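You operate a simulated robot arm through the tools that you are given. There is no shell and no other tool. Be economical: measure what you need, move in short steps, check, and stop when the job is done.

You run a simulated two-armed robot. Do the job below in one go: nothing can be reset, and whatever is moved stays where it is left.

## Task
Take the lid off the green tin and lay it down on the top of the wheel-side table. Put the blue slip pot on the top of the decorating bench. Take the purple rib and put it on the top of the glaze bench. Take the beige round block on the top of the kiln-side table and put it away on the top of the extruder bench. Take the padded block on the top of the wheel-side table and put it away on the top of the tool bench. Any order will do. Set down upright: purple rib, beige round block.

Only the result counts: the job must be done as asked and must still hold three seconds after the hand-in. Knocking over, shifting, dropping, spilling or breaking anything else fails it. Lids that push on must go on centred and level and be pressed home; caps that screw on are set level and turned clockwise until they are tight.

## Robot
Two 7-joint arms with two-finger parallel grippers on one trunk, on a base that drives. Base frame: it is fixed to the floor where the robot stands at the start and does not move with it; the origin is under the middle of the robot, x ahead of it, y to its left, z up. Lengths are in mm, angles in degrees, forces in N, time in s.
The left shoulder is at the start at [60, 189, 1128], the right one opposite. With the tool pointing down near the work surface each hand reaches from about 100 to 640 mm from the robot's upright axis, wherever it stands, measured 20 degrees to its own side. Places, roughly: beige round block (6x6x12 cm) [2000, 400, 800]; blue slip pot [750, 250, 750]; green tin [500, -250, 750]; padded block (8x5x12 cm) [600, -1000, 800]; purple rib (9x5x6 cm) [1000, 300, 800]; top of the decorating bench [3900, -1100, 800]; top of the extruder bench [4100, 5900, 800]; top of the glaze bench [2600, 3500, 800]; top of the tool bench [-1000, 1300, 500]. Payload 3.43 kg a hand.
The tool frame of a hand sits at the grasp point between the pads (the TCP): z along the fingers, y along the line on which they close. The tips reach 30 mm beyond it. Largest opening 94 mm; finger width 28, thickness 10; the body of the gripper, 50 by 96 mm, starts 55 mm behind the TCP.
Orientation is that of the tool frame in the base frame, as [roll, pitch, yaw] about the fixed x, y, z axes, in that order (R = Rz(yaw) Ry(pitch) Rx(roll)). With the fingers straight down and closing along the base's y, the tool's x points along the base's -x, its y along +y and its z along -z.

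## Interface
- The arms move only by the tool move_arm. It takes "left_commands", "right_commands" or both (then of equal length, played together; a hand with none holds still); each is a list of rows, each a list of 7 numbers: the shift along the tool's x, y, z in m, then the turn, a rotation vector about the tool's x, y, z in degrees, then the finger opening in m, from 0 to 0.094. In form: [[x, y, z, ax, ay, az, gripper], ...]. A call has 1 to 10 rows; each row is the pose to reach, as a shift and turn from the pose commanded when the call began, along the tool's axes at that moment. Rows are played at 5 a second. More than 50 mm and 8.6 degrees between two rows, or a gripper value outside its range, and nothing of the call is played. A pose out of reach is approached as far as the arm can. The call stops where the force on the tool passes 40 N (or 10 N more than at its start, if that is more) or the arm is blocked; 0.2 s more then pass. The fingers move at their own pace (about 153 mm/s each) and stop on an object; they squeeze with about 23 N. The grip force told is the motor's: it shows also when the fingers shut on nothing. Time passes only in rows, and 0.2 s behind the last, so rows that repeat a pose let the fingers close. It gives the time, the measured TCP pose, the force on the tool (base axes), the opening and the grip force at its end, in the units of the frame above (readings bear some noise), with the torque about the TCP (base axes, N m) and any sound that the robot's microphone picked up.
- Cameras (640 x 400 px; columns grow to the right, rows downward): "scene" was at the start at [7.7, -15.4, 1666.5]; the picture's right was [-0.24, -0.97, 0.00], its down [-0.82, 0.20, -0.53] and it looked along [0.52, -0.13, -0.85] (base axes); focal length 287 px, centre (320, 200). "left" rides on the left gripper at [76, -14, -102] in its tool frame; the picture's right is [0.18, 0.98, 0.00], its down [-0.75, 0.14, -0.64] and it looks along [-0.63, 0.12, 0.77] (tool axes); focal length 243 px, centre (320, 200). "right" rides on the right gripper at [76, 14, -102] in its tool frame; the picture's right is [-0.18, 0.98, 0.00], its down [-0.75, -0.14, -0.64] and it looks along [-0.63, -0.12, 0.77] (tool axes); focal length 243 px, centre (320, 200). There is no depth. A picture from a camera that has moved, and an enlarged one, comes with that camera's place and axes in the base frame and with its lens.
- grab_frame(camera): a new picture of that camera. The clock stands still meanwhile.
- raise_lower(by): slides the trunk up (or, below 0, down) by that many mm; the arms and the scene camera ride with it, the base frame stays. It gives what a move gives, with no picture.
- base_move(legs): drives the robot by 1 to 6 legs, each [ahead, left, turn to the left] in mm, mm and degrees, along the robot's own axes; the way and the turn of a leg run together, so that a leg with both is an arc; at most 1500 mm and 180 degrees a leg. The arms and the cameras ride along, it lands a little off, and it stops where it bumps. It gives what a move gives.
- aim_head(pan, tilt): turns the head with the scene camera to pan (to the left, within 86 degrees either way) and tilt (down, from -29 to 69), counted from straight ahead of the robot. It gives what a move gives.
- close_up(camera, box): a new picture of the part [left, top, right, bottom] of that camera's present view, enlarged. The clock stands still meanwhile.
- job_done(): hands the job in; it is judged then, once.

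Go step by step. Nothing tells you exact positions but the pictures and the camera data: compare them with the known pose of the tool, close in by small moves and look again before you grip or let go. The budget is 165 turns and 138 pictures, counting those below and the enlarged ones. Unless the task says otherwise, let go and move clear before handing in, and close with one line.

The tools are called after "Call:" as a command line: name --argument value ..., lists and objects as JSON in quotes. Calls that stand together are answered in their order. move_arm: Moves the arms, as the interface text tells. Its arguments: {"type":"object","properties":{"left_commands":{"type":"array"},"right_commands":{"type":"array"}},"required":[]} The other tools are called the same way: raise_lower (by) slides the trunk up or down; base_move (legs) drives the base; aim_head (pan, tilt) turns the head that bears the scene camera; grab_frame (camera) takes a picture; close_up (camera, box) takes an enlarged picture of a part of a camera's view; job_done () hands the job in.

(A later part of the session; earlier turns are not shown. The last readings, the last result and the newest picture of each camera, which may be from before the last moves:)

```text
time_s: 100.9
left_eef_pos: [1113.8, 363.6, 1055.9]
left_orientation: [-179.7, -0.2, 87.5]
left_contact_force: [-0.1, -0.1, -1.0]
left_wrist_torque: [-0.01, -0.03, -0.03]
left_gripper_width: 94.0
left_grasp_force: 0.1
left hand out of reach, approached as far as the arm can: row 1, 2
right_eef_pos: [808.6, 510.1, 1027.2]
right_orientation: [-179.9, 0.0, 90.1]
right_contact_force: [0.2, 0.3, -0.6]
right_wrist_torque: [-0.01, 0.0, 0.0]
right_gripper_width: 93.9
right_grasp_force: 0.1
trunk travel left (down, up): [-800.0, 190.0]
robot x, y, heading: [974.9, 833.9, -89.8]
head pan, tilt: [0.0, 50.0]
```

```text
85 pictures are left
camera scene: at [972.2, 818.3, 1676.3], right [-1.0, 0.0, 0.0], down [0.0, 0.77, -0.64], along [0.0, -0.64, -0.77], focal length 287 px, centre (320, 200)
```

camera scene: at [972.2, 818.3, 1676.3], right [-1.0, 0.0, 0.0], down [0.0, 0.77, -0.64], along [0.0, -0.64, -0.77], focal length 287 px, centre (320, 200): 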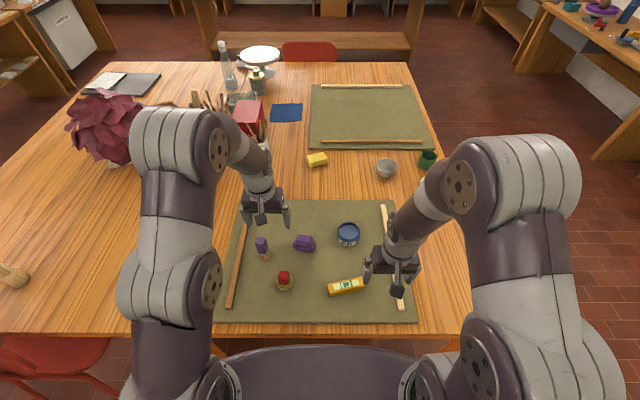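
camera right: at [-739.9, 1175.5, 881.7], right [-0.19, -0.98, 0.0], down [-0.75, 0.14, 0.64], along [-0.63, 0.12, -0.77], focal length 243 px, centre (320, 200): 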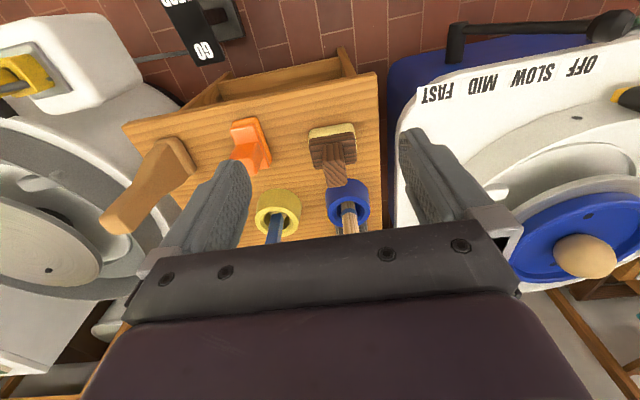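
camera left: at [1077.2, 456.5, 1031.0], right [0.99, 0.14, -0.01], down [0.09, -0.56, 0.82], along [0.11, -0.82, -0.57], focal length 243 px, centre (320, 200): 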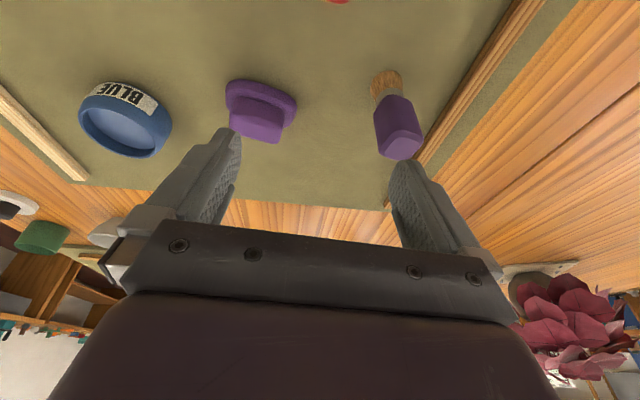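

It's straight again. I'll now move over the rib, keeping it vertical.

Call:
move_arm --left_commands '[[-0.028, -0.029, 0.0, 0, 0, 0, 0.094], [-0.056, -0.058, 0.0, 0, 0, 0, 0.094], [-0.078, -0.09, 0.0, 0, 0, 0, 0.094], [-0.078, -0.09, 0.04, 0, 0, 0, 0.094], [-0.078, -0.09, 0.08, 0, 0, 0, 0.094], [-0.078, -0.09, 0.12, 0, 0, 0, 0.094]]'

Call:
grab_frame --camera "left"

```text
time_s: 102.3
left_eef_pos: [1017.4, 288.8, 933.6]
left_orientation: [-179.8, 0.0, 87.5]
left_contact_force: [0.3, 0.2, -0.7]
left_wrist_torque: [-0.01, 0.04, 0.01]
left_gripper_width: 93.8
left_grasp_force: 0.0
right_eef_pos: [808.5, 508.1, 1027.3]
right_orientation: [-179.9, 0.0, 90.2]
right_contact_force: [0.0, 0.0, 1.0]
right_wrist_torque: [0.04, 0.03, 0.04]
right_gripper_width: 94.2
right_grasp_force: 0.1
trunk travel left (down, up): [-800.0, 190.0]
robot x, y, heading: [972.1, 834.4, -89.8]
head pan, tilt: [0.0, 50.0]
```

```text
84 pictures are left
camera left: at [1006.5, 364.3, 1037.3], right [0.99, 0.14, 0.0], down [0.11, -0.76, 0.64], along [0.09, -0.63, -0.77], focal length 243 px, centre (320, 200)
```

left: 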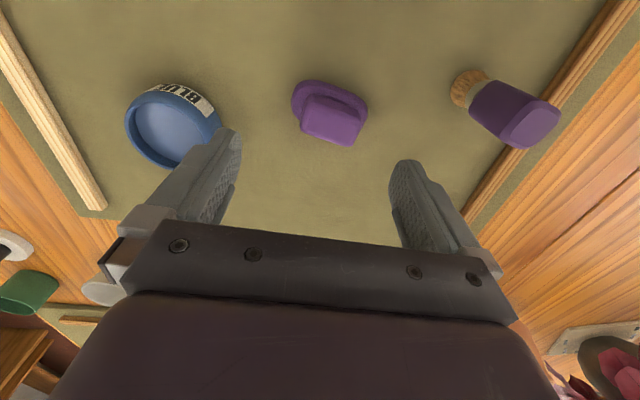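

The rib sits at about [1031,273], its handle roughly 62 mm long and turned by 11°. I'll align and descend close above it.

Call:
move_arm --left_commands '[[-0.008, 0.007, 0.02, 0, 0, 5.5, 0.094], [-0.015, 0.014, 0.045, 0, 0, 11, 0.094], [-0.015, 0.014, 0.07, 0, 0, 11, 0.094]]'

Call:
grab_frame --camera "left"

```text
time_s: 103.1
left_eef_pos: [1032.0, 272.5, 865.3]
left_orientation: [-179.8, 0.0, 76.5]
left_contact_force: [0.0, 0.5, -1.6]
left_wrist_torque: [-0.01, 0.02, 0.03]
left_gripper_width: 94.0
left_grasp_force: 0.2
right_eef_pos: [808.0, 508.3, 1026.3]
right_orientation: [180.0, 0.1, 90.2]
right_contact_force: [-0.5, -0.2, 0.2]
right_wrist_torque: [-0.02, 0.03, -0.07]
right_gripper_width: 94.1
right_grasp_force: 0.1
trunk travel left (down, up): [-800.0, 190.0]
robot x, y, heading: [971.4, 835.9, -89.7]
head pan, tilt: [0.0, 50.0]
```

```text
83 pictures are left
camera left: at [1035.0, 349.5, 967.9], right [1.0, -0.05, 0.0], down [-0.04, -0.77, 0.64], along [-0.04, -0.64, -0.77], focal length 243 px, centre (320, 200)
```

left: 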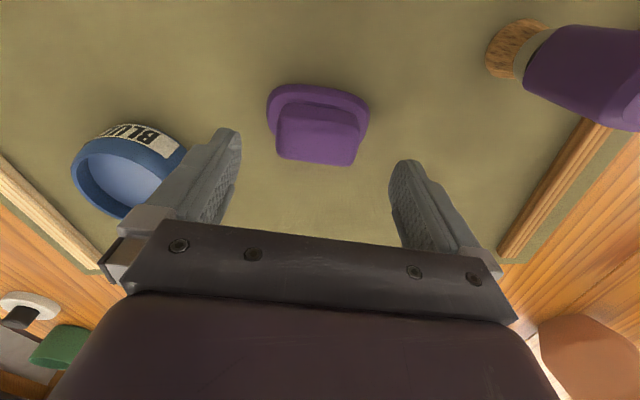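

Call:
move_arm --left_commands '[[0, -0.003, 0.02, 0, 0, 0, 0.094], [0, -0.003, 0.035, 0, 0, 0, 0.094], [0, -0.003, 0.049, 0, 0, 0, 0.094]]'

Call:
grab_frame --camera "left"

```text
time_s: 103.9
left_eef_pos: [1028.2, 273.1, 815.8]
left_orientation: [-179.9, -0.1, 76.6]
left_contact_force: [0.1, 0.2, -0.4]
left_wrist_torque: [0.0, 0.03, 0.03]
left_gripper_width: 93.9
left_grasp_force: 0.1
right_eef_pos: [808.6, 509.2, 1026.3]
right_orientation: [-180.0, 0.1, 90.2]
right_contact_force: [0.0, -0.6, 0.6]
right_wrist_torque: [0.01, 0.0, 0.03]
right_gripper_width: 94.0
right_grasp_force: 0.0
trunk travel left (down, up): [-800.0, 190.0]
robot x, y, heading: [972.4, 832.9, -89.8]
head pan, tilt: [0.0, 50.0]
```

```text
82 pictures are left
camera left: at [1032.6, 349.9, 918.6], right [1.0, -0.05, 0.0], down [-0.04, -0.77, 0.64], along [-0.03, -0.64, -0.77], focal length 243 px, centre (320, 200)
```

left: 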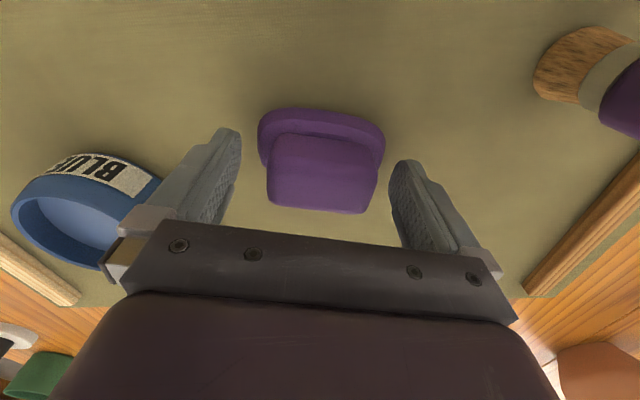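

The handle is between the pads. I'll close and lift.

Call:
move_arm --left_commands '[[0, 0, 0, 0, 0, 0, 0.07], [0, 0, 0, 0, 0, 0, 0.04], [0, 0, 0, 0, 0, 0, 0.03], [0, 0, 0, 0, 0, 0, 0.03]]'

Call:
move_arm --left_commands '[[0, 0, -0.02, 0, 0, 0, 0.03], [0, 0, -0.05, 0, 0, 0, 0.03], [0, 0, -0.09, 0, 0, 0, 0.03], [0, 0, -0.13, 0, 0, 0, 0.03]]'

Call:
grab_frame --camera "left"

```text
time_s: 104.9
left_eef_pos: [1029.5, 274.0, 816.0]
left_orientation: [-179.7, -0.1, 76.6]
left_contact_force: [0.5, 0.7, -0.1]
left_wrist_torque: [0.0, -0.04, 0.03]
left_gripper_width: 64.1
left_grasp_force: 23.0
right_eef_pos: [808.7, 508.5, 1028.0]
right_orientation: [179.9, -0.1, 90.2]
right_contact_force: [-0.6, 0.6, 0.0]
right_wrist_torque: [0.01, 0.0, -0.02]
right_gripper_width: 93.8
right_grasp_force: 0.0
trunk travel left (down, up): [-800.0, 190.0]
robot x, y, heading: [970.6, 834.8, -89.8]
head pan, tilt: [0.0, 50.0]
```

```text
time_s: 105.9
left_eef_pos: [1028.6, 274.1, 946.1]
left_orientation: [-179.7, -0.1, 76.6]
left_contact_force: [0.8, -0.8, 0.2]
left_wrist_torque: [0.01, 0.0, 0.04]
left_gripper_width: 63.9
left_grasp_force: 22.9
right_eef_pos: [808.6, 511.0, 1027.3]
right_orientation: [180.0, 0.1, 90.2]
right_contact_force: [0.3, -0.6, 1.0]
right_wrist_torque: [0.0, 0.01, -0.01]
right_gripper_width: 93.8
right_grasp_force: 0.0
trunk travel left (down, up): [-800.0, 190.0]
robot x, y, heading: [972.4, 833.5, -89.9]
head pan, tilt: [0.0, 50.0]
```

```text
81 pictures are left
camera left: at [1032.8, 351.1, 1049.5], right [1.0, -0.05, 0.0], down [-0.04, -0.77, 0.64], along [-0.03, -0.64, -0.77], focal length 243 px, centre (320, 200)
```

left: 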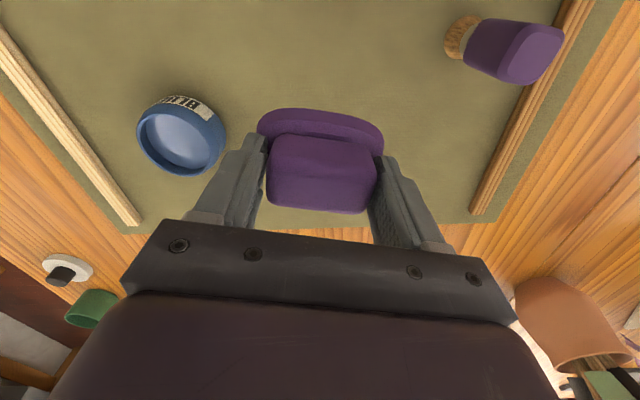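

The rib is held at 64 mm. I'll tuck it in, back off and move toward the far table to look at the chair and the beige block.

Call:
move_arm --left_commands '[[0.04, 0.009, -0.018, 0, 0, 0, 0.03], [0.08, 0.018, -0.035, 0, 0, 0, 0.03], [0.12, 0.027, -0.052, 0, 0, 0, 0.03], [0.16, 0.036, -0.07, 0, 0, 0, 0.03], [0.2, 0.045, -0.085, 0, 0, 0, 0.03]]'

Call:
base_move --legs '[[-400, 0, 0], [0, 1000, 0]]'

Call:
aim_head --pan 0 --tilt 50

Call:
grab_frame --camera "scene"

```text
time_s: 107.1
left_eef_pos: [1120.3, 458.9, 1031.4]
left_orientation: [-179.8, 0.0, 76.7]
left_contact_force: [0.3, 0.2, 0.0]
left_wrist_torque: [-0.02, -0.04, 0.03]
left_gripper_width: 63.5
left_grasp_force: 22.7
right_eef_pos: [808.4, 512.2, 1028.2]
right_orientation: [-180.0, 0.2, 90.2]
right_contact_force: [0.1, 0.1, 0.3]
right_wrist_torque: [-0.02, 0.0, 0.03]
right_gripper_width: 94.2
right_grasp_force: 0.0
trunk travel left (down, up): [-800.0, 190.0]
robot x, y, heading: [971.6, 833.7, -90.0]
head pan, tilt: [0.0, 50.0]
```

```text
time_s: 114.4
left_eef_pos: [2121.2, 868.3, 1030.1]
left_orientation: [-179.8, 0.0, 77.3]
left_contact_force: [-0.7, 0.2, -1.0]
left_wrist_torque: [-0.01, -0.01, -0.01]
left_gripper_width: 61.5
left_grasp_force: 23.4
right_eef_pos: [1810.9, 916.6, 1026.7]
right_orientation: [179.9, 0.0, 91.0]
right_contact_force: [0.0, 0.5, -0.2]
right_wrist_torque: [0.0, 0.0, 0.01]
right_gripper_width: 94.1
right_grasp_force: 0.1
trunk travel left (down, up): [-800.0, 190.0]
robot x, y, heading: [1970.8, 1242.2, -88.8]
head pan, tilt: [0.0, 50.0]
```

```text
time_s: 115.0
left_eef_pos: [2122.3, 867.3, 1030.2]
left_orientation: [-179.8, 0.1, 77.3]
left_contact_force: [0.1, 0.1, -1.0]
left_wrist_torque: [0.04, -0.04, 0.0]
left_gripper_width: 61.4
left_grasp_force: 23.0
right_eef_pos: [1809.6, 915.9, 1026.5]
right_orientation: [179.9, 0.0, 91.0]
right_contact_force: [0.0, 0.6, 0.4]
right_wrist_torque: [-0.03, 0.0, -0.02]
right_gripper_width: 94.1
right_grasp_force: 0.0
trunk travel left (down, up): [-800.0, 190.0]
robot x, y, heading: [1968.6, 1243.2, -88.7]
head pan, tilt: [0.0, 50.0]
```

```text
80 pictures are left
camera scene: at [1969.9, 1226.4, 1676.3], right [-1.0, -0.02, 0.0], down [-0.01, 0.77, -0.64], along [0.01, -0.64, -0.77], focal length 287 px, centre (320, 200)
```

scene: 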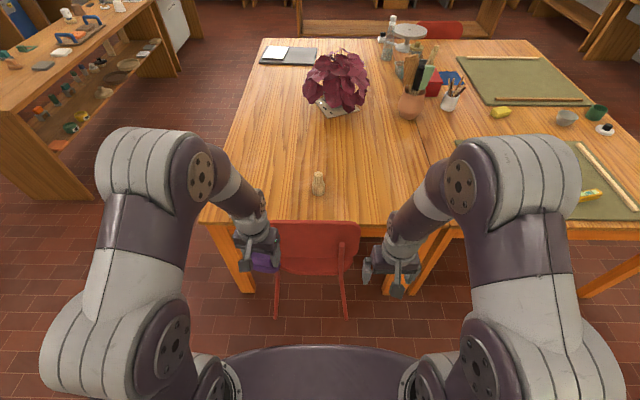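

The beige block is at about [1985,405], with the chair's back (top z≈820) in front of it; I can reach over that. The left finger gap shrank a little, so I'll check the rib.

Call:
grab_frame --camera "left"

Call:
close_up --camera "scene" --box '[250, 150, 390, 290]'

```text
79 pictures are left
camera left: at [2124.6, 944.6, 1133.0], right [1.0, -0.04, 0.0], down [-0.03, -0.77, 0.64], along [-0.03, -0.64, -0.77], focal length 243 px, centre (320, 200)
```

left: 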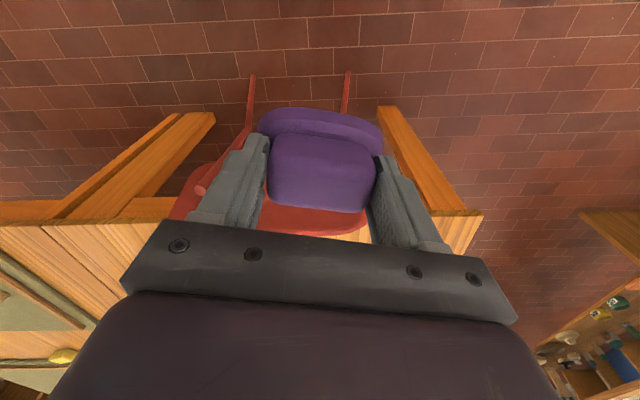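

```text
2.86 times, centred on (320, 220) of scene
camera zoom: at [1969.9, 1226.4, 1676.3], right [-1.0, -0.02, 0.0], down [-0.01, 0.77, -0.64], along [0.01, -0.64, -0.77], focal length 819 px, centre (320, 143)
```

zoom: 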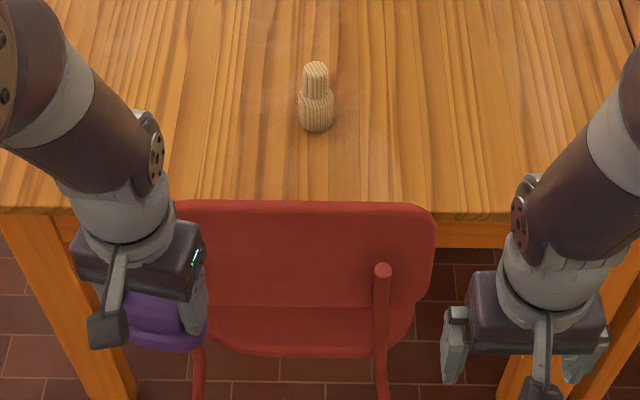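

The rib is secure. I'll drive in so that the right hand can reach over the chair to the block.

Call:
base_move --legs '[[0, 165, -1.2], [240, 0, 0]]'

Call:
grab_frame --camera "scene"

Call:
grab_frame --camera "right"

```text
time_s: 117.8
left_eef_pos: [2277.8, 625.2, 1029.9]
left_orientation: [-179.8, 0.1, 76.1]
left_contact_force: [-1.6, -0.5, -0.2]
left_wrist_torque: [0.02, 0.01, 0.0]
left_gripper_width: 61.2
left_grasp_force: 22.7
right_eef_pos: [1967.7, 678.7, 1027.2]
right_orientation: [-180.0, 0.1, 89.8]
right_contact_force: [-0.1, 0.3, 0.0]
right_wrist_torque: [0.01, -0.02, 0.01]
right_gripper_width: 94.0
right_grasp_force: 0.0
trunk travel left (down, up): [-800.0, 190.0]
robot x, y, heading: [2134.5, 1002.1, -89.9]
head pan, tilt: [0.0, 50.0]
```

```text
77 pictures are left
camera scene: at [2133.4, 986.9, 1676.4], right [-1.0, 0.0, 0.0], down [0.0, 0.77, -0.64], along [0.0, -0.64, -0.77], focal length 287 px, centre (320, 200)
```

scene: 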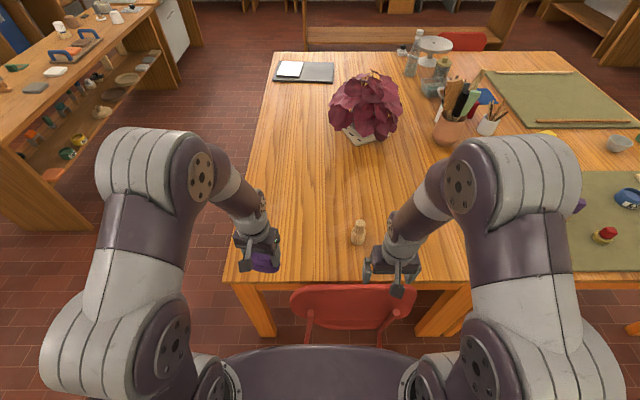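

```text
76 pictures are left
camera right: at [1982.4, 756.0, 1130.4], right [0.98, -0.19, 0.0], down [-0.14, -0.75, 0.64], along [-0.12, -0.63, -0.77], focal length 243 px, centre (320, 200)
```

right: 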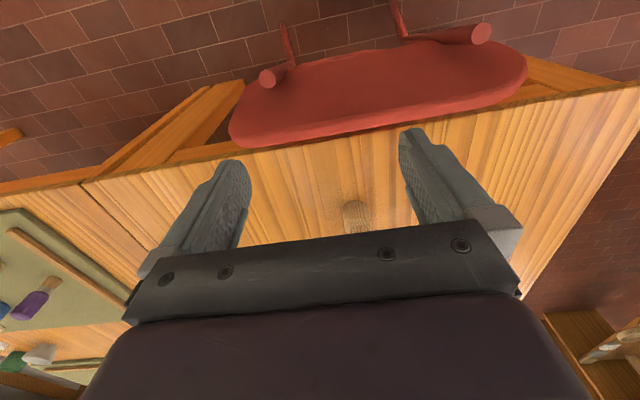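

Call:
move_arm --right_commands '[[-0.045, 0.005, 0.0, 0, 0, 0, 0.094], [-0.09, 0.01, 0.0, 0, 0, 0, 0.094], [-0.135, 0.015, 0.01, 0, 0, 0, 0.094], [-0.18, 0.02, 0.02, 0, 0, 0, 0.094], [-0.22, 0.024, 0.03, 0, 0, 0, 0.094]]'

Call:
grab_frame --camera "right"

```text
time_s: 119.0
left_eef_pos: [2277.4, 624.0, 1028.8]
left_orientation: [-179.7, -0.1, 76.1]
left_contact_force: [-0.3, -0.4, -0.5]
left_wrist_torque: [0.0, 0.0, 0.01]
left_gripper_width: 61.1
left_grasp_force: 23.6
right_eef_pos: [1989.8, 457.0, 995.5]
right_orientation: [-180.0, 0.0, 89.8]
right_contact_force: [0.2, -0.4, 0.2]
right_wrist_torque: [0.0, 0.02, 0.04]
right_gripper_width: 94.0
right_grasp_force: 0.1
trunk travel left (down, up): [-800.0, 190.0]
robot x, y, heading: [2131.4, 999.8, -90.3]
head pan, tilt: [0.0, 50.0]
```

```text
75 pictures are left
camera right: at [2005.3, 533.7, 1099.7], right [0.98, -0.19, 0.0], down [-0.14, -0.75, 0.64], along [-0.12, -0.63, -0.77], focal length 243 px, centre (320, 200)
```

right: 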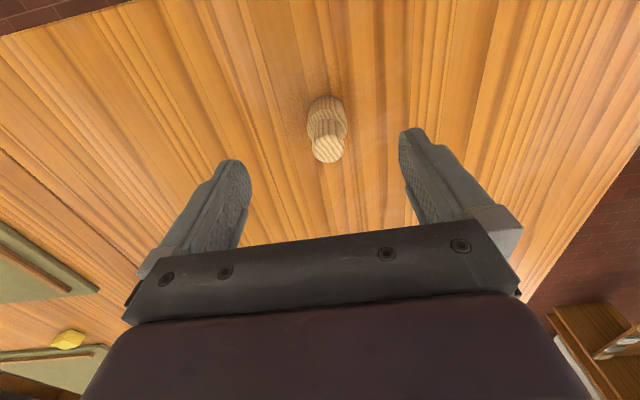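

The block's axis is at [1990,408] and its top at z≈862. I'll descend to grip its upper part.

Call:
move_arm --right_commands '[[-0.045, 0.0, 0.01, 0, 0, 0, 0.094], [-0.049, 0.0, 0.05, 0, 0, 0, 0.094], [-0.049, 0.0, 0.09, 0, 0, 0, 0.094]]'

Call:
grab_frame --camera "right"

```text
time_s: 119.8
left_eef_pos: [2278.4, 625.6, 1030.4]
left_orientation: [-179.8, -0.1, 76.1]
left_contact_force: [-0.9, 0.2, -0.4]
left_wrist_torque: [-0.01, -0.03, 0.0]
left_gripper_width: 61.0
left_grasp_force: 23.0
right_eef_pos: [1989.3, 408.6, 907.1]
right_orientation: [179.9, 0.2, 89.7]
right_contact_force: [0.2, -0.8, -0.3]
right_wrist_torque: [0.0, 0.02, 0.0]
right_gripper_width: 94.3
right_grasp_force: 0.0
trunk travel left (down, up): [-800.0, 190.0]
robot x, y, heading: [2133.4, 1003.9, -90.4]
head pan, tilt: [0.0, 50.0]
```

```text
74 pictures are left
camera right: at [2005.7, 485.5, 1009.6], right [0.98, -0.19, 0.0], down [-0.14, -0.75, 0.64], along [-0.12, -0.63, -0.77], focal length 243 px, centre (320, 200)
```

right: 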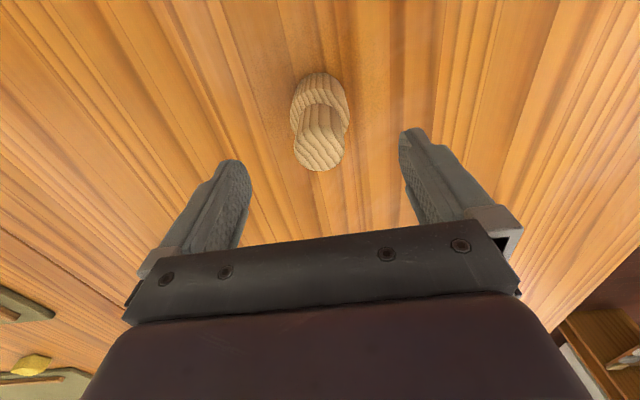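

Call:
move_arm --right_commands '[[0, 0.0, 0.03, 0, 0, 0, 0.094], [0, 0.0, 0.055, 0, 0, 0, 0.094], [0, 0.0, 0.07, 0, 0, 0, 0.094], [0, 0, 0.07, 0, 0, 0, 0.06], [0, 0, 0.07, 0, 0, 0, 0.04], [0, 0, 0.07, 0, 0, 0, 0.02], [0, 0, 0.07, 0, 0, 0, 0.02], [0, 0, 0.07, 0, 0, 0, 0.02]]'

Call:
grab_frame --camera "right"

```text
time_s: 121.6
left_eef_pos: [2278.4, 625.8, 1031.6]
left_orientation: [-179.8, 0.0, 76.2]
left_contact_force: [1.1, 1.0, -0.5]
left_wrist_torque: [0.02, 0.0, 0.01]
left_gripper_width: 61.2
left_grasp_force: 23.3
right_eef_pos: [1989.4, 409.4, 840.9]
right_orientation: [180.0, 0.4, 89.9]
right_contact_force: [-3.4, -6.9, 23.3]
right_wrist_torque: [-0.35, 0.25, 0.07]
right_gripper_width: 42.7
right_grasp_force: 22.8
trunk travel left (down, up): [-800.0, 190.0]
robot x, y, heading: [2131.1, 999.6, -90.2]
head pan, tilt: [0.0, 50.0]
```

```text
73 pictures are left
camera right: at [2005.7, 486.5, 942.5], right [0.98, -0.19, 0.0], down [-0.14, -0.75, 0.65], along [-0.12, -0.64, -0.76], focal length 243 px, centre (320, 200)
```

right: 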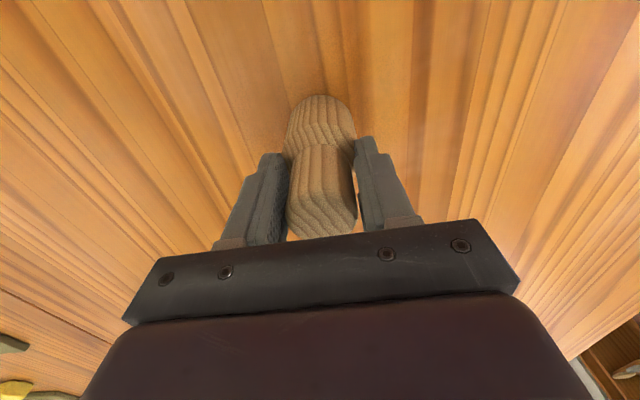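

The fingertips caught on the rounded shoulder of the base. I'll open, rise 8 mm and close on the neck.

Call:
move_arm --right_commands '[[0, 0, 0, 0, 0, 0, 0.07], [0, 0.0, 0, 0, 0, 0, 0.07], [0, 0, -0.009, 0, 0, 0, 0.07], [0, 0, -0.009, 0, 0, 0, 0.05], [0, 0, -0.009, 0, 0, 0, 0.02], [0, 0, -0.009, 0, 0, 0, 0.015], [0, 0, -0.009, 0, 0, 0, 0.015]]'

Call:
grab_frame --camera "right"

```text
time_s: 123.2
left_eef_pos: [2278.5, 625.2, 1029.9]
left_orientation: [-179.7, -0.1, 76.2]
left_contact_force: [0.6, -0.2, -1.3]
left_wrist_torque: [-0.01, 0.02, 0.01]
left_gripper_width: 61.1
left_grasp_force: 22.7
right_eef_pos: [1990.8, 409.2, 844.5]
right_orientation: [-180.0, 0.0, 89.8]
right_contact_force: [-0.1, -0.8, -0.4]
right_wrist_torque: [0.0, 0.01, 0.02]
right_gripper_width: 36.0
right_grasp_force: 22.8
trunk travel left (down, up): [-800.0, 190.0]
robot x, y, heading: [2133.9, 999.5, -90.3]
head pan, tilt: [0.0, 50.0]
```

```text
72 pictures are left
camera right: at [2005.6, 486.4, 949.0], right [0.98, -0.19, 0.0], down [-0.14, -0.75, 0.64], along [-0.12, -0.63, -0.77], focal length 243 px, centre (320, 200)
```

right: 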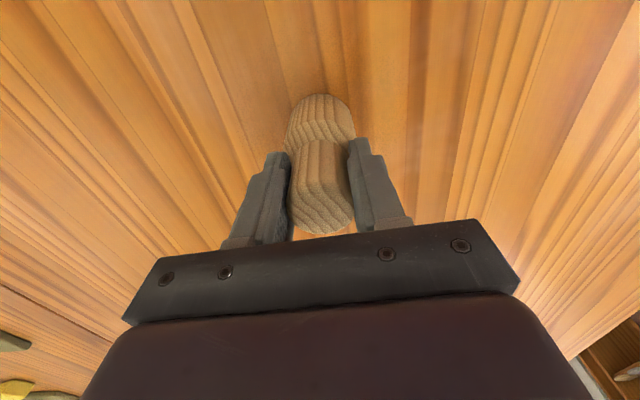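

The block is gripped at 36 mm. I'll lift it, tuck in, back off and turn toward the glaze bench to look.

Call:
move_arm --right_commands '[[0, 0, -0.04, 0, 0, 0, 0.015], [0, 0, -0.08, 0, 0, 0, 0.015], [0, 0, -0.12, 0, 0, 0, 0.015], [0, 0, -0.16, 0, 0, 0, 0.015], [0.045, -0.005, -0.17, 0, 0, 0, 0.015], [0.09, -0.01, -0.18, 0, 0, 0, 0.015], [0.135, -0.015, -0.18, 0, 0, 0, 0.015], [0.18, -0.02, -0.18, 0, 0, 0, 0.015], [0.22, -0.024, -0.18, 0, 0, 0, 0.015]]'

Call:
base_move --legs '[[-250, 0, 0], [0, 0, 178]]'

Call:
aim_head --pan 0 --tilt 25

Call:
grab_frame --camera "scene"

Call:
grab_frame --camera "right"

```text
time_s: 125.2
left_eef_pos: [2278.4, 625.4, 1031.1]
left_orientation: [-179.8, 0.0, 76.1]
left_contact_force: [-0.7, -0.2, -0.9]
left_wrist_torque: [0.01, -0.01, 0.0]
left_gripper_width: 61.0
left_grasp_force: 23.1
right_eef_pos: [1966.0, 631.9, 1027.0]
right_orientation: [180.0, 0.1, 89.8]
right_contact_force: [-0.1, 0.0, -3.9]
right_wrist_torque: [-0.03, 0.01, -0.02]
right_gripper_width: 35.9
right_grasp_force: 23.2
trunk travel left (down, up): [-800.0, 190.0]
robot x, y, heading: [2131.3, 1004.6, -90.2]
head pan, tilt: [0.0, 50.0]
```

```text
time_s: 134.3
left_eef_pos: [2004.6, 1633.1, 1030.1]
left_orientation: [-179.7, -0.1, -106.0]
left_contact_force: [1.1, 0.3, -0.4]
left_wrist_torque: [-0.04, 0.0, -0.01]
left_gripper_width: 60.9
left_grasp_force: 22.7
right_eef_pos: [2315.3, 1615.4, 1027.7]
right_orientation: [-180.0, 0.0, -92.4]
right_contact_force: [-0.4, 0.1, -2.9]
right_wrist_torque: [-0.05, 0.0, -0.01]
right_gripper_width: 35.9
right_grasp_force: 23.2
trunk travel left (down, up): [-800.0, 190.0]
robot x, y, heading: [2136.3, 1249.2, 87.5]
head pan, tilt: [0.0, 50.0]
```

```text
time_s: 135.2
left_eef_pos: [2004.1, 1634.2, 1030.4]
left_orientation: [-179.9, 0.0, -105.9]
left_contact_force: [-0.4, -0.3, -0.8]
left_wrist_torque: [0.03, 0.0, 0.0]
left_gripper_width: 60.7
left_grasp_force: 22.8
right_eef_pos: [2314.3, 1615.4, 1027.6]
right_orientation: [179.9, 0.0, -92.4]
right_contact_force: [0.5, 0.2, -3.7]
right_wrist_torque: [0.0, 0.01, 0.02]
right_gripper_width: 36.2
right_grasp_force: 23.3
trunk travel left (down, up): [-800.0, 190.0]
robot x, y, heading: [2130.9, 1251.2, 87.6]
head pan, tilt: [0.0, 25.0]
```

```text
71 pictures are left
camera scene: at [2135.9, 1284.0, 1713.7], right [1.0, -0.04, 0.0], down [-0.02, -0.42, -0.91], along [0.04, 0.91, -0.42], focal length 287 px, centre (320, 200)
```

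scene: 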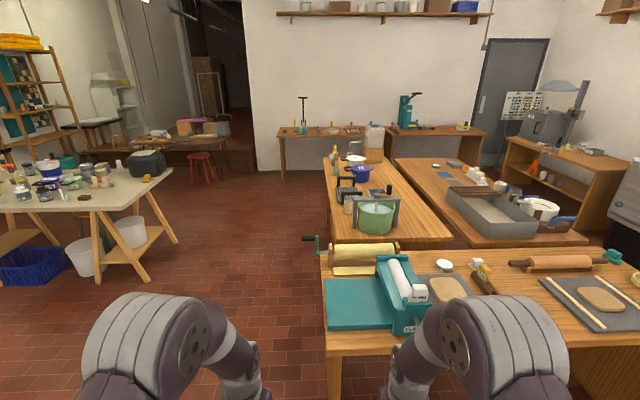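

```text
70 pictures are left
camera right: at [2297.5, 1541.3, 1129.8], right [-0.97, 0.22, 0.0], down [0.17, 0.75, 0.64], along [0.14, 0.63, -0.77], focal length 243 px, centre (320, 200)
```

right: 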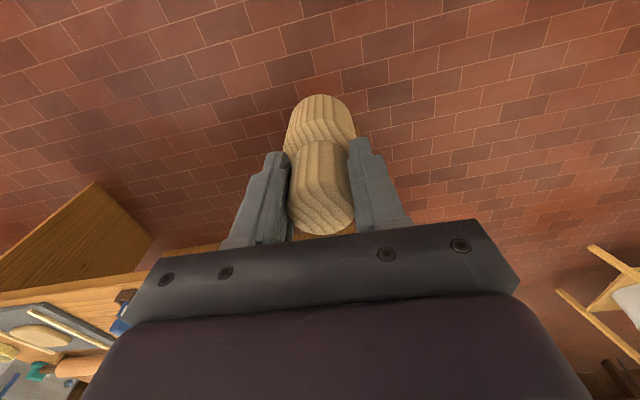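

The glaze bench is the left table of the island (x≈2250–2870, y≈2700–4380), with the extruder bench at the far wall. I'll drive up the aisle beside it.

Call:
base_move --legs '[[0, 430, 2.4], [1300, 0, 0], [650, 0, 0], [0, 0, -90]]'

Call:
aim_head --pan 0 --tilt 40

Call:
grab_frame --camera "scene"

```text
time_s: 150.9
left_eef_pos: [2093.6, 3338.8, 1031.1]
left_orientation: [-179.7, 0.0, 165.5]
left_contact_force: [-0.3, 0.7, -0.2]
left_wrist_torque: [-0.01, 0.01, -0.01]
left_gripper_width: 60.7
left_grasp_force: 23.7
right_eef_pos: [2084.5, 3028.3, 1026.6]
right_orientation: [-180.0, 0.1, 179.2]
right_contact_force: [0.0, -0.3, -3.5]
right_wrist_torque: [-0.04, 0.05, 0.0]
right_gripper_width: 35.8
right_grasp_force: 23.7
trunk travel left (down, up): [-800.0, 190.0]
robot x, y, heading: [1712.4, 3196.7, -0.9]
head pan, tilt: [0.0, 25.0]
```

```text
time_s: 151.7
left_eef_pos: [2094.7, 3339.5, 1030.9]
left_orientation: [-179.8, -0.1, 165.6]
left_contact_force: [-0.2, 1.0, 0.2]
left_wrist_torque: [0.02, -0.01, 0.0]
left_gripper_width: 60.9
left_grasp_force: 23.3
right_eef_pos: [2084.2, 3028.2, 1026.6]
right_orientation: [180.0, 0.0, 179.2]
right_contact_force: [-0.6, 0.3, -2.6]
right_wrist_torque: [-0.04, 0.02, 0.0]
right_gripper_width: 35.8
right_grasp_force: 23.0
trunk travel left (down, up): [-800.0, 190.0]
robot x, y, heading: [1713.1, 3196.4, -0.7]
head pan, tilt: [0.0, 40.0]
```

```text
69 pictures are left
camera scene: at [1739.5, 3198.4, 1690.6], right [-0.01, -1.0, 0.0], down [-0.64, 0.01, -0.77], along [0.77, -0.01, -0.64], focal length 287 px, centre (320, 200)
```

scene: 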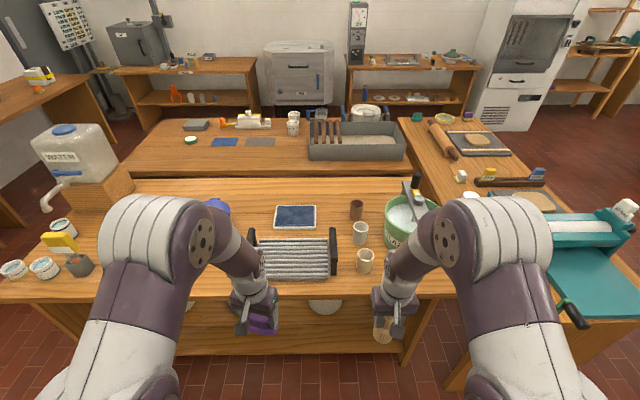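

Free space on the glaze bench seems to lie left of the drying rack, near [2420,3740]. I'll shift over and look from the left hand camera.

Call:
base_move --legs '[[0, 400, 0.8], [120, 0, 0]]'

Call:
grab_frame --camera "scene"

Call:
grab_frame --camera "left"

```text
time_s: 155.0
left_eef_pos: [2210.5, 3746.0, 1031.1]
left_orientation: [-179.8, -0.1, 166.6]
left_contact_force: [0.1, 0.2, -0.5]
left_wrist_torque: [0.03, -0.01, -0.01]
left_gripper_width: 60.8
left_grasp_force: 23.0
right_eef_pos: [2207.1, 3434.8, 1027.0]
right_orientation: [-180.0, 0.0, -179.7]
right_contact_force: [0.2, -1.0, -3.0]
right_wrist_torque: [-0.02, 0.0, 0.02]
right_gripper_width: 35.9
right_grasp_force: 23.6
trunk travel left (down, up): [-800.0, 190.0]
robot x, y, heading: [1833.4, 3596.3, 0.3]
head pan, tilt: [0.0, 40.0]
```

```text
68 pictures are left
camera scene: at [1858.8, 3598.9, 1690.5], right [0.0, -1.0, 0.0], down [-0.64, 0.0, -0.77], along [0.77, 0.0, -0.64], focal length 287 px, centre (320, 200)
```

scene: 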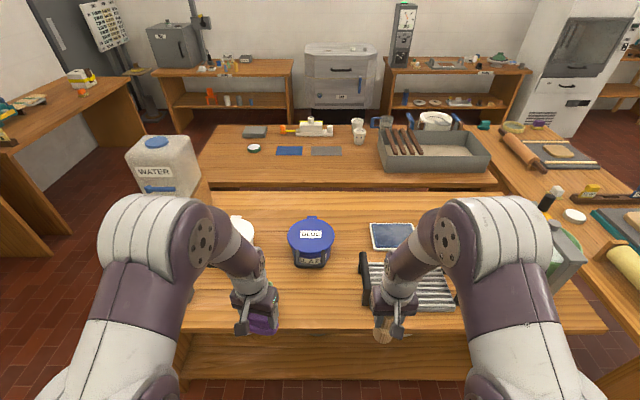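

```text
67 pictures are left
camera left: at [2132.2, 3749.4, 1133.2], right [0.05, 1.0, 0.0], down [0.77, -0.03, 0.64], along [0.64, -0.03, -0.77], focal length 243 px, centre (320, 200)
```

left: 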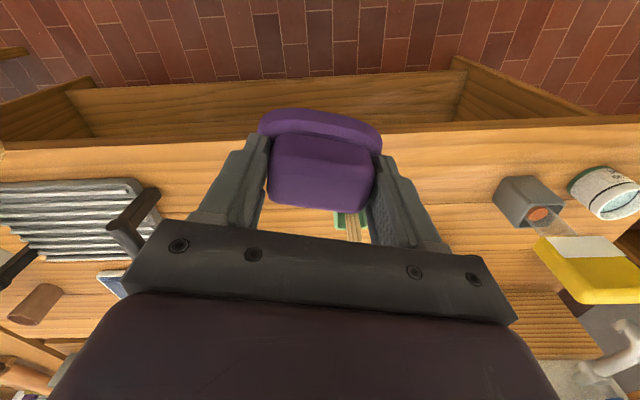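

There's a clear patch around [2430,3735]. I'll move closer and bring the rib over it.

Call:
base_move --legs '[[100, 0, 0]]'

Call:
move_arm --left_commands '[[-0.04, 0.006, 0.0, 0, 0, 0, 0.03], [-0.08, 0.012, 0.0, 0, 0, 0, 0.03], [-0.119, 0.018, 0.0, 0, 0, 0, 0.03], [-0.119, 0.018, 0.04, 0, 0, 0, 0.03], [-0.119, 0.018, 0.08, 0, 0, 0, 0.03], [-0.119, 0.018, 0.12, 0, 0, 0, 0.03], [-0.119, 0.018, 0.15, 0, 0, 0, 0.03]]'

Call:
grab_frame --camera "left"

```text
time_s: 156.1
left_eef_pos: [2310.7, 3747.3, 1031.1]
left_orientation: [-179.9, 0.0, 166.7]
left_contact_force: [0.3, -0.1, -0.6]
left_wrist_torque: [0.01, 0.04, -0.03]
left_gripper_width: 60.9
left_grasp_force: 22.9
right_eef_pos: [2308.5, 3435.3, 1026.6]
right_orientation: [180.0, 0.0, -179.7]
right_contact_force: [-0.2, 0.5, -3.0]
right_wrist_torque: [-0.01, -0.01, -0.03]
right_gripper_width: 35.9
right_grasp_force: 22.9
trunk travel left (down, up): [-800.0, 190.0]
robot x, y, heading: [1930.9, 3597.4, 0.3]
head pan, tilt: [0.0, 40.0]
```

```text
time_s: 157.7
left_eef_pos: [2431.9, 3734.6, 878.8]
left_orientation: [-179.8, 0.1, 166.6]
left_contact_force: [4.4, -7.6, 5.3]
left_wrist_torque: [0.24, -0.14, -0.01]
left_gripper_width: 61.1
left_grasp_force: 22.8
right_eef_pos: [2307.2, 3435.2, 1026.3]
right_orientation: [179.9, -0.1, -179.7]
right_contact_force: [-0.3, -0.4, -3.5]
right_wrist_torque: [0.02, 0.04, -0.05]
right_gripper_width: 35.8
right_grasp_force: 23.1
trunk travel left (down, up): [-800.0, 190.0]
robot x, y, heading: [1937.0, 3594.2, 0.5]
head pan, tilt: [0.0, 40.0]
```

```text
66 pictures are left
camera left: at [2354.2, 3738.4, 982.2], right [0.05, 1.0, 0.0], down [0.77, -0.03, 0.64], along [0.64, -0.03, -0.77], focal length 243 px, centre (320, 200)
```

left: 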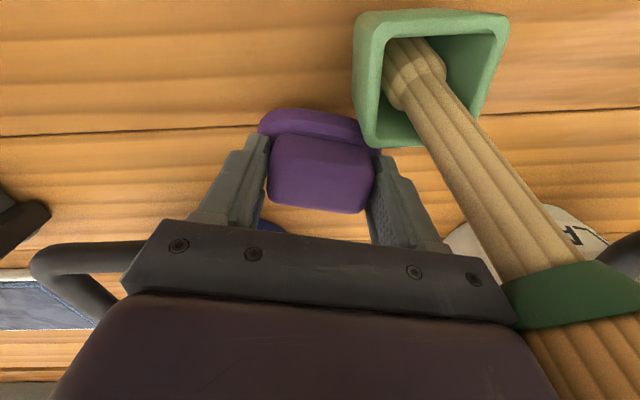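

The hand is touching a green cup that holds a leaning wooden tool. I'll back off gently away from it (−y) and up, then look.

Call:
move_arm --left_commands '[[0, -0.008, -0.005, 0, 0, 0, 0.03], [0, -0.02, -0.015, 0, 0, 0, 0.03], [0, -0.04, -0.03, 0, 0, 0, 0.03], [0, -0.05, -0.06, 0, 0, 0, 0.03], [0, -0.05, -0.1, 0, 0, 0, 0.03], [0, -0.05, -0.14, 0, 0, 0, 0.03]]'

Call:
grab_frame --camera "left"

Call:
grab_frame --camera "scene"

```text
time_s: 159.1
left_eef_pos: [2417.7, 3688.3, 1021.0]
left_orientation: [-179.8, 0.0, 166.7]
left_contact_force: [-0.1, 0.3, -1.1]
left_wrist_torque: [0.04, 0.02, 0.01]
left_gripper_width: 61.0
left_grasp_force: 23.1
right_eef_pos: [2308.1, 3435.4, 1025.9]
right_orientation: [180.0, 0.1, -179.7]
right_contact_force: [0.3, 0.7, -3.7]
right_wrist_torque: [-0.01, 0.01, -0.01]
right_gripper_width: 35.7
right_grasp_force: 22.8
trunk travel left (down, up): [-800.0, 190.0]
robot x, y, heading: [1938.8, 3601.0, 0.2]
head pan, tilt: [0.0, 40.0]
```

```text
65 pictures are left
camera left: at [2340.5, 3691.4, 1123.3], right [0.05, 1.0, 0.0], down [0.77, -0.03, 0.64], along [0.64, -0.03, -0.77], focal length 243 px, centre (320, 200)
```

left: 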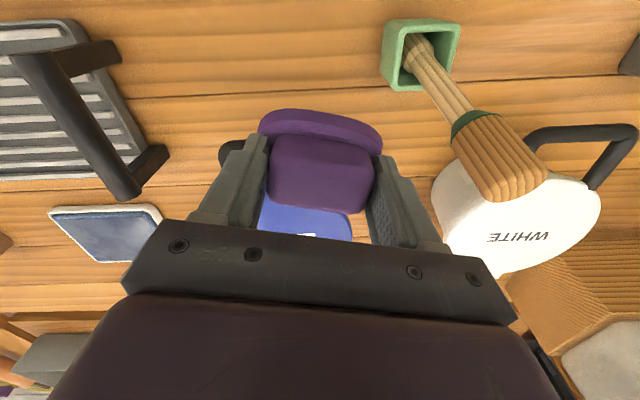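

```text
64 pictures are left
camera scene: at [1959.2, 3599.1, 1690.4], right [0.01, -1.0, 0.0], down [-0.64, 0.0, -0.77], along [0.77, 0.0, -0.64], focal length 287 px, centre (320, 200)
```

scene: 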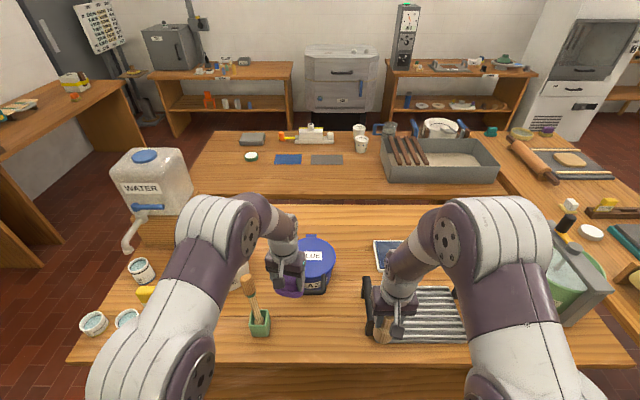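

The cup still stands with its tool. I'll use the clear spot between it and the rack, near [2425,3610].

Call:
move_arm --left_commands '[[-0.012, -0.037, 0.0, 0, 0, 0, 0.03], [-0.025, -0.074, 0.0, 0, 0, 0, 0.03], [-0.025, -0.074, 0.04, 0, 0, 0, 0.03], [-0.025, -0.074, 0.08, 0, 0, 0, 0.03]]'

Call:
grab_frame --camera "left"

Call:
grab_frame --camera "scene"

```text
time_s: 160.1
left_eef_pos: [2421.5, 3609.2, 941.4]
left_orientation: [-179.8, 0.2, 166.6]
left_contact_force: [-0.8, -0.5, -0.1]
left_wrist_torque: [0.04, -0.01, -0.01]
left_gripper_width: 62.8
left_grasp_force: 23.1
right_eef_pos: [2303.9, 3434.0, 1029.0]
right_orientation: [-179.9, 0.1, -179.7]
right_contact_force: [-1.5, 0.0, -4.3]
right_wrist_torque: [-0.02, 0.01, -0.03]
right_gripper_width: 35.8
right_grasp_force: 23.3
trunk travel left (down, up): [-800.0, 190.0]
robot x, y, heading: [1931.2, 3601.2, 0.0]
head pan, tilt: [0.0, 40.0]
```

```text
63 pictures are left
camera left: at [2342.4, 3613.1, 1043.7], right [0.05, 1.0, 0.0], down [0.76, -0.03, 0.64], along [0.64, -0.03, -0.76], focal length 243 px, centre (320, 200)
```

left: 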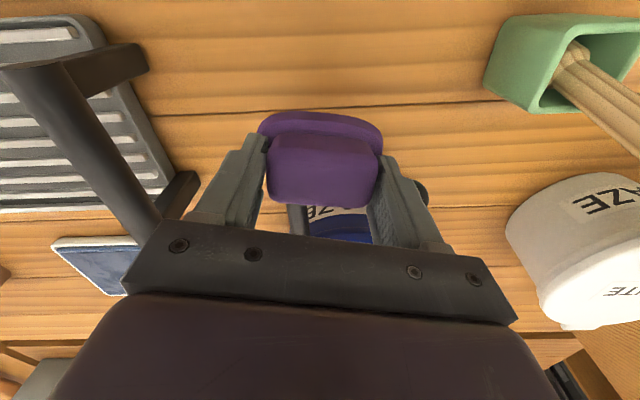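

```text
62 pictures are left
camera scene: at [1952.7, 3599.0, 1690.4], right [0.01, -1.0, 0.0], down [-0.64, 0.0, -0.77], along [0.77, 0.0, -0.64], focal length 287 px, centre (320, 200)
```

scene: 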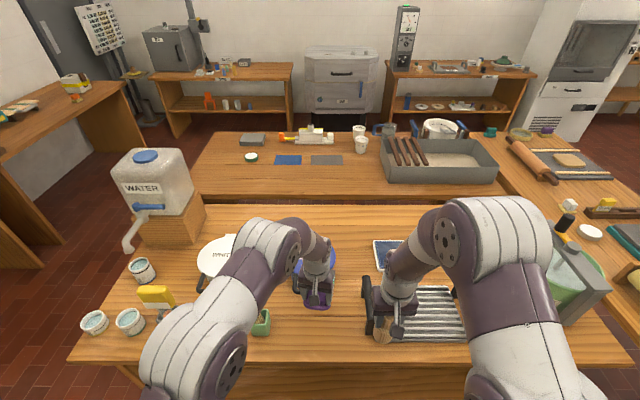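

Call:
move_arm --left_commands '[[0, 0, 0.03, 0, 0, 0, 0.03], [0, 0, 0.06, 0, 0, 0, 0.03], [0, 0, 0.09, 0, 0, 0, 0.03]]'

Call:
grab_frame --camera "left"

```text
time_s: 160.4
left_eef_pos: [2422.0, 3610.4, 934.6]
left_orientation: [-179.9, -0.7, 166.9]
left_contact_force: [-0.7, -0.4, -1.0]
left_wrist_torque: [0.01, -0.04, 0.03]
left_gripper_width: 60.9
left_grasp_force: 22.4
right_eef_pos: [2306.8, 3434.8, 1025.3]
right_orientation: [180.0, -0.1, -179.6]
right_contact_force: [0.4, 0.0, -3.0]
right_wrist_torque: [-0.03, 0.02, -0.01]
right_gripper_width: 35.8
right_grasp_force: 23.1
trunk travel left (down, up): [-800.0, 190.0]
robot x, y, heading: [1934.4, 3596.8, 0.6]
head pan, tilt: [0.0, 40.0]
stopped in row 1 (left hand): the force on the tool passed its limit at 106 N (the readings are from after the stop); the commanded pose is now the measured one
```

```text
61 pictures are left
camera left: at [2345.4, 3612.9, 1039.3], right [0.04, 1.0, 0.0], down [0.77, -0.03, 0.63], along [0.63, -0.03, -0.78], focal length 243 px, centre (320, 200)
```

left: 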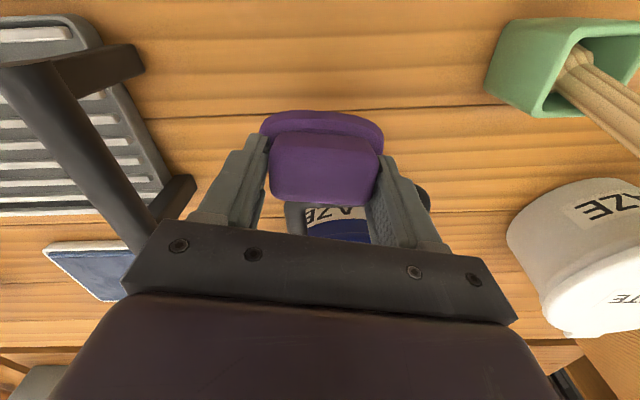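

Something stopped the descent with a brief force spike, and nothing is visible right under the rib. I'll take a closer look before going on.

Call:
close_up --camera "scene" --box '[180, 200, 420, 360]'

Call:
close_up --camera "right" --box '[320, 0, 640, 300]'

```text
2.50 times, centred on (300, 280) of scene
camera zoom: at [1959.8, 3599.1, 1690.1], right [0.01, -1.0, 0.0], down [-0.64, 0.0, -0.77], along [0.77, 0.0, -0.64], focal length 717 px, centre (370, 0)
```

zoom: 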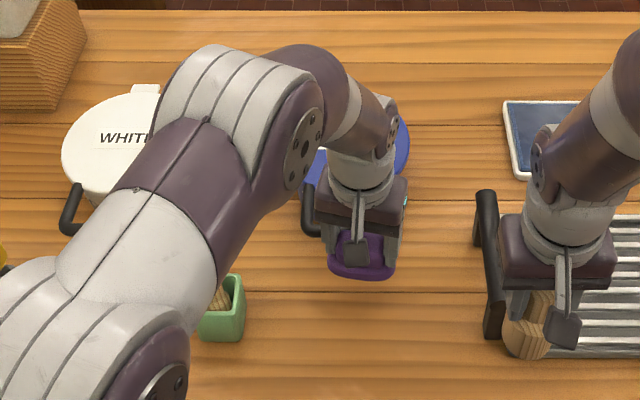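

```text
1.33 times, centred on (480, 150) of right
camera zoom: at [2231.8, 3449.8, 1128.8], right [0.18, 0.98, 0.0], down [0.76, -0.14, 0.64], along [0.63, -0.11, -0.77], focal length 324 px, centre (107, 267)
```

zoom: 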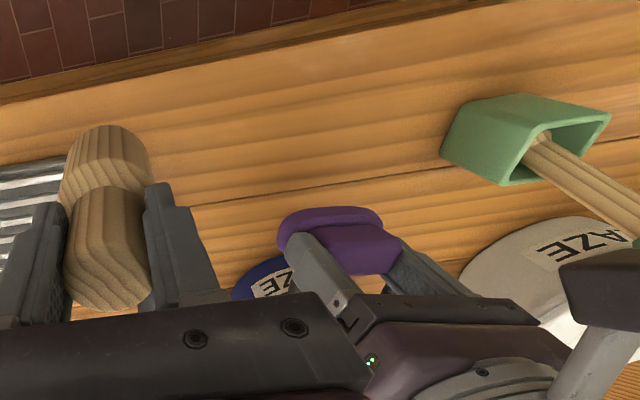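

The arm looks clear of everything, so the spike was probably the left arm near a joint limit. I'll lower with the trunk instead, keeping the arm still.

Call:
raise_lower --by -50

Call:
grab_frame --camera "left"

```text
time_s: 161.0
left_eef_pos: [2419.9, 3611.8, 910.3]
left_orientation: [-179.8, -0.8, 167.3]
left_contact_force: [-18.7, -1.2, 15.8]
left_wrist_torque: [0.65, -0.34, 0.75]
left_gripper_width: 60.8
left_grasp_force: 23.2
right_eef_pos: [2304.6, 3436.5, 995.9]
right_orientation: [180.0, 0.1, -179.6]
right_contact_force: [0.9, 0.8, -3.7]
right_wrist_torque: [0.02, 0.06, 0.02]
right_gripper_width: 35.9
right_grasp_force: 23.0
trunk travel left (down, up): [-770.0, 220.0]
robot x, y, heading: [1933.6, 3598.6, 0.5]
head pan, tilt: [0.0, 40.0]
stopped: the force on the tool passed its limit at 184 N (the readings are from after the stop); the commanded pose is now the measured one
```

```text
58 pictures are left
camera left: at [2343.9, 3612.6, 1013.9], right [0.04, 1.0, 0.0], down [0.78, -0.03, 0.63], along [0.63, -0.02, -0.78], focal length 243 px, centre (320, 200)
```

left: 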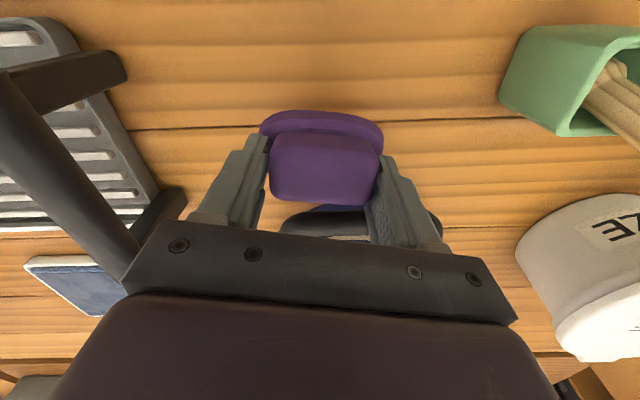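

The torque reading puts a contact at the outer left finger: the blue jar's black loop handle. I'll back off toward the robot and to the right, also moving the right hand aside.

Call:
move_arm --left_commands '[[0.02, -0.005, -0.006, 0, 0, 0, 0.03], [0.03, -0.02, -0.03, 0, 0, 0, 0.03], [0.025, -0.05, -0.05, 0, 0, 0, 0.03], [0.019, -0.073, -0.05, 0, 0, 0, 0.03]]' --right_commands '[[0, -0.04, 0, 0, 0, 0, 0.015], [0, -0.08, 0, 0, 0, 0, 0.015], [0, -0.11, 0, 0, 0, 0, 0.015], [0, -0.11, 0, 0, 0, 0, 0.015]]'

Call:
grab_frame --camera "left"

Call:
close_up --camera "scene" --box '[180, 200, 420, 360]'

```text
time_s: 162.0
left_eef_pos: [2389.4, 3543.3, 960.7]
left_orientation: [-179.8, -0.6, 167.4]
left_contact_force: [0.1, 0.5, -0.6]
left_wrist_torque: [-0.01, 0.01, 0.0]
left_gripper_width: 60.9
left_grasp_force: 23.1
right_eef_pos: [2309.5, 3325.3, 994.9]
right_orientation: [179.9, -0.2, -179.6]
right_contact_force: [0.2, 0.0, -3.0]
right_wrist_torque: [0.0, 0.08, 0.02]
right_gripper_width: 35.6
right_grasp_force: 22.7
trunk travel left (down, up): [-770.0, 220.0]
robot x, y, heading: [1932.4, 3597.9, 0.1]
head pan, tilt: [0.0, 40.0]
```

```text
57 pictures are left
camera left: at [2312.6, 3545.8, 1064.4], right [0.04, 1.0, 0.0], down [0.77, -0.03, 0.63], along [0.63, -0.02, -0.77], focal length 243 px, centre (320, 200)
```

left: 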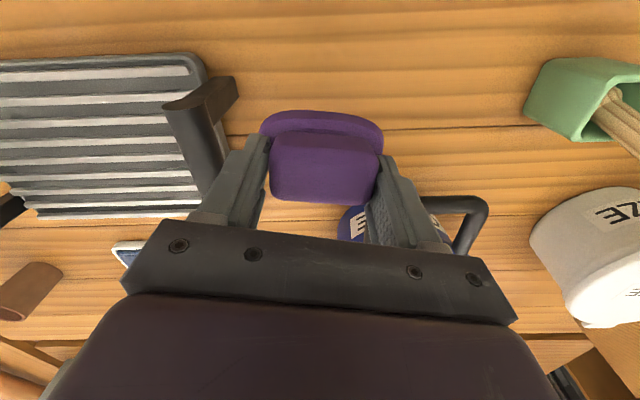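

```text
2.50 times, centred on (300, 280) of scene
camera zoom: at [1959.9, 3598.9, 1660.0], right [0.01, -1.0, 0.0], down [-0.64, 0.0, -0.77], along [0.77, 0.01, -0.64], focal length 717 px, centre (370, 0)
```

zoom: 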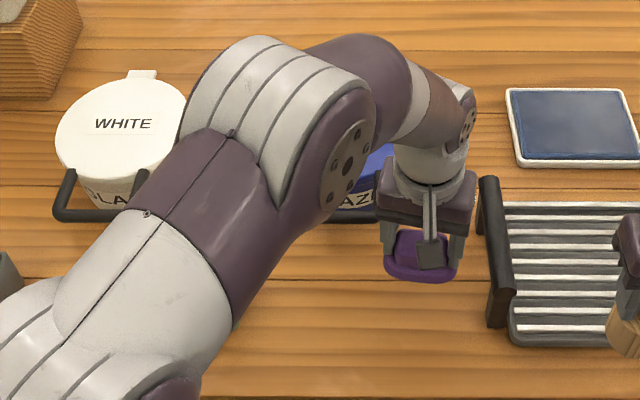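

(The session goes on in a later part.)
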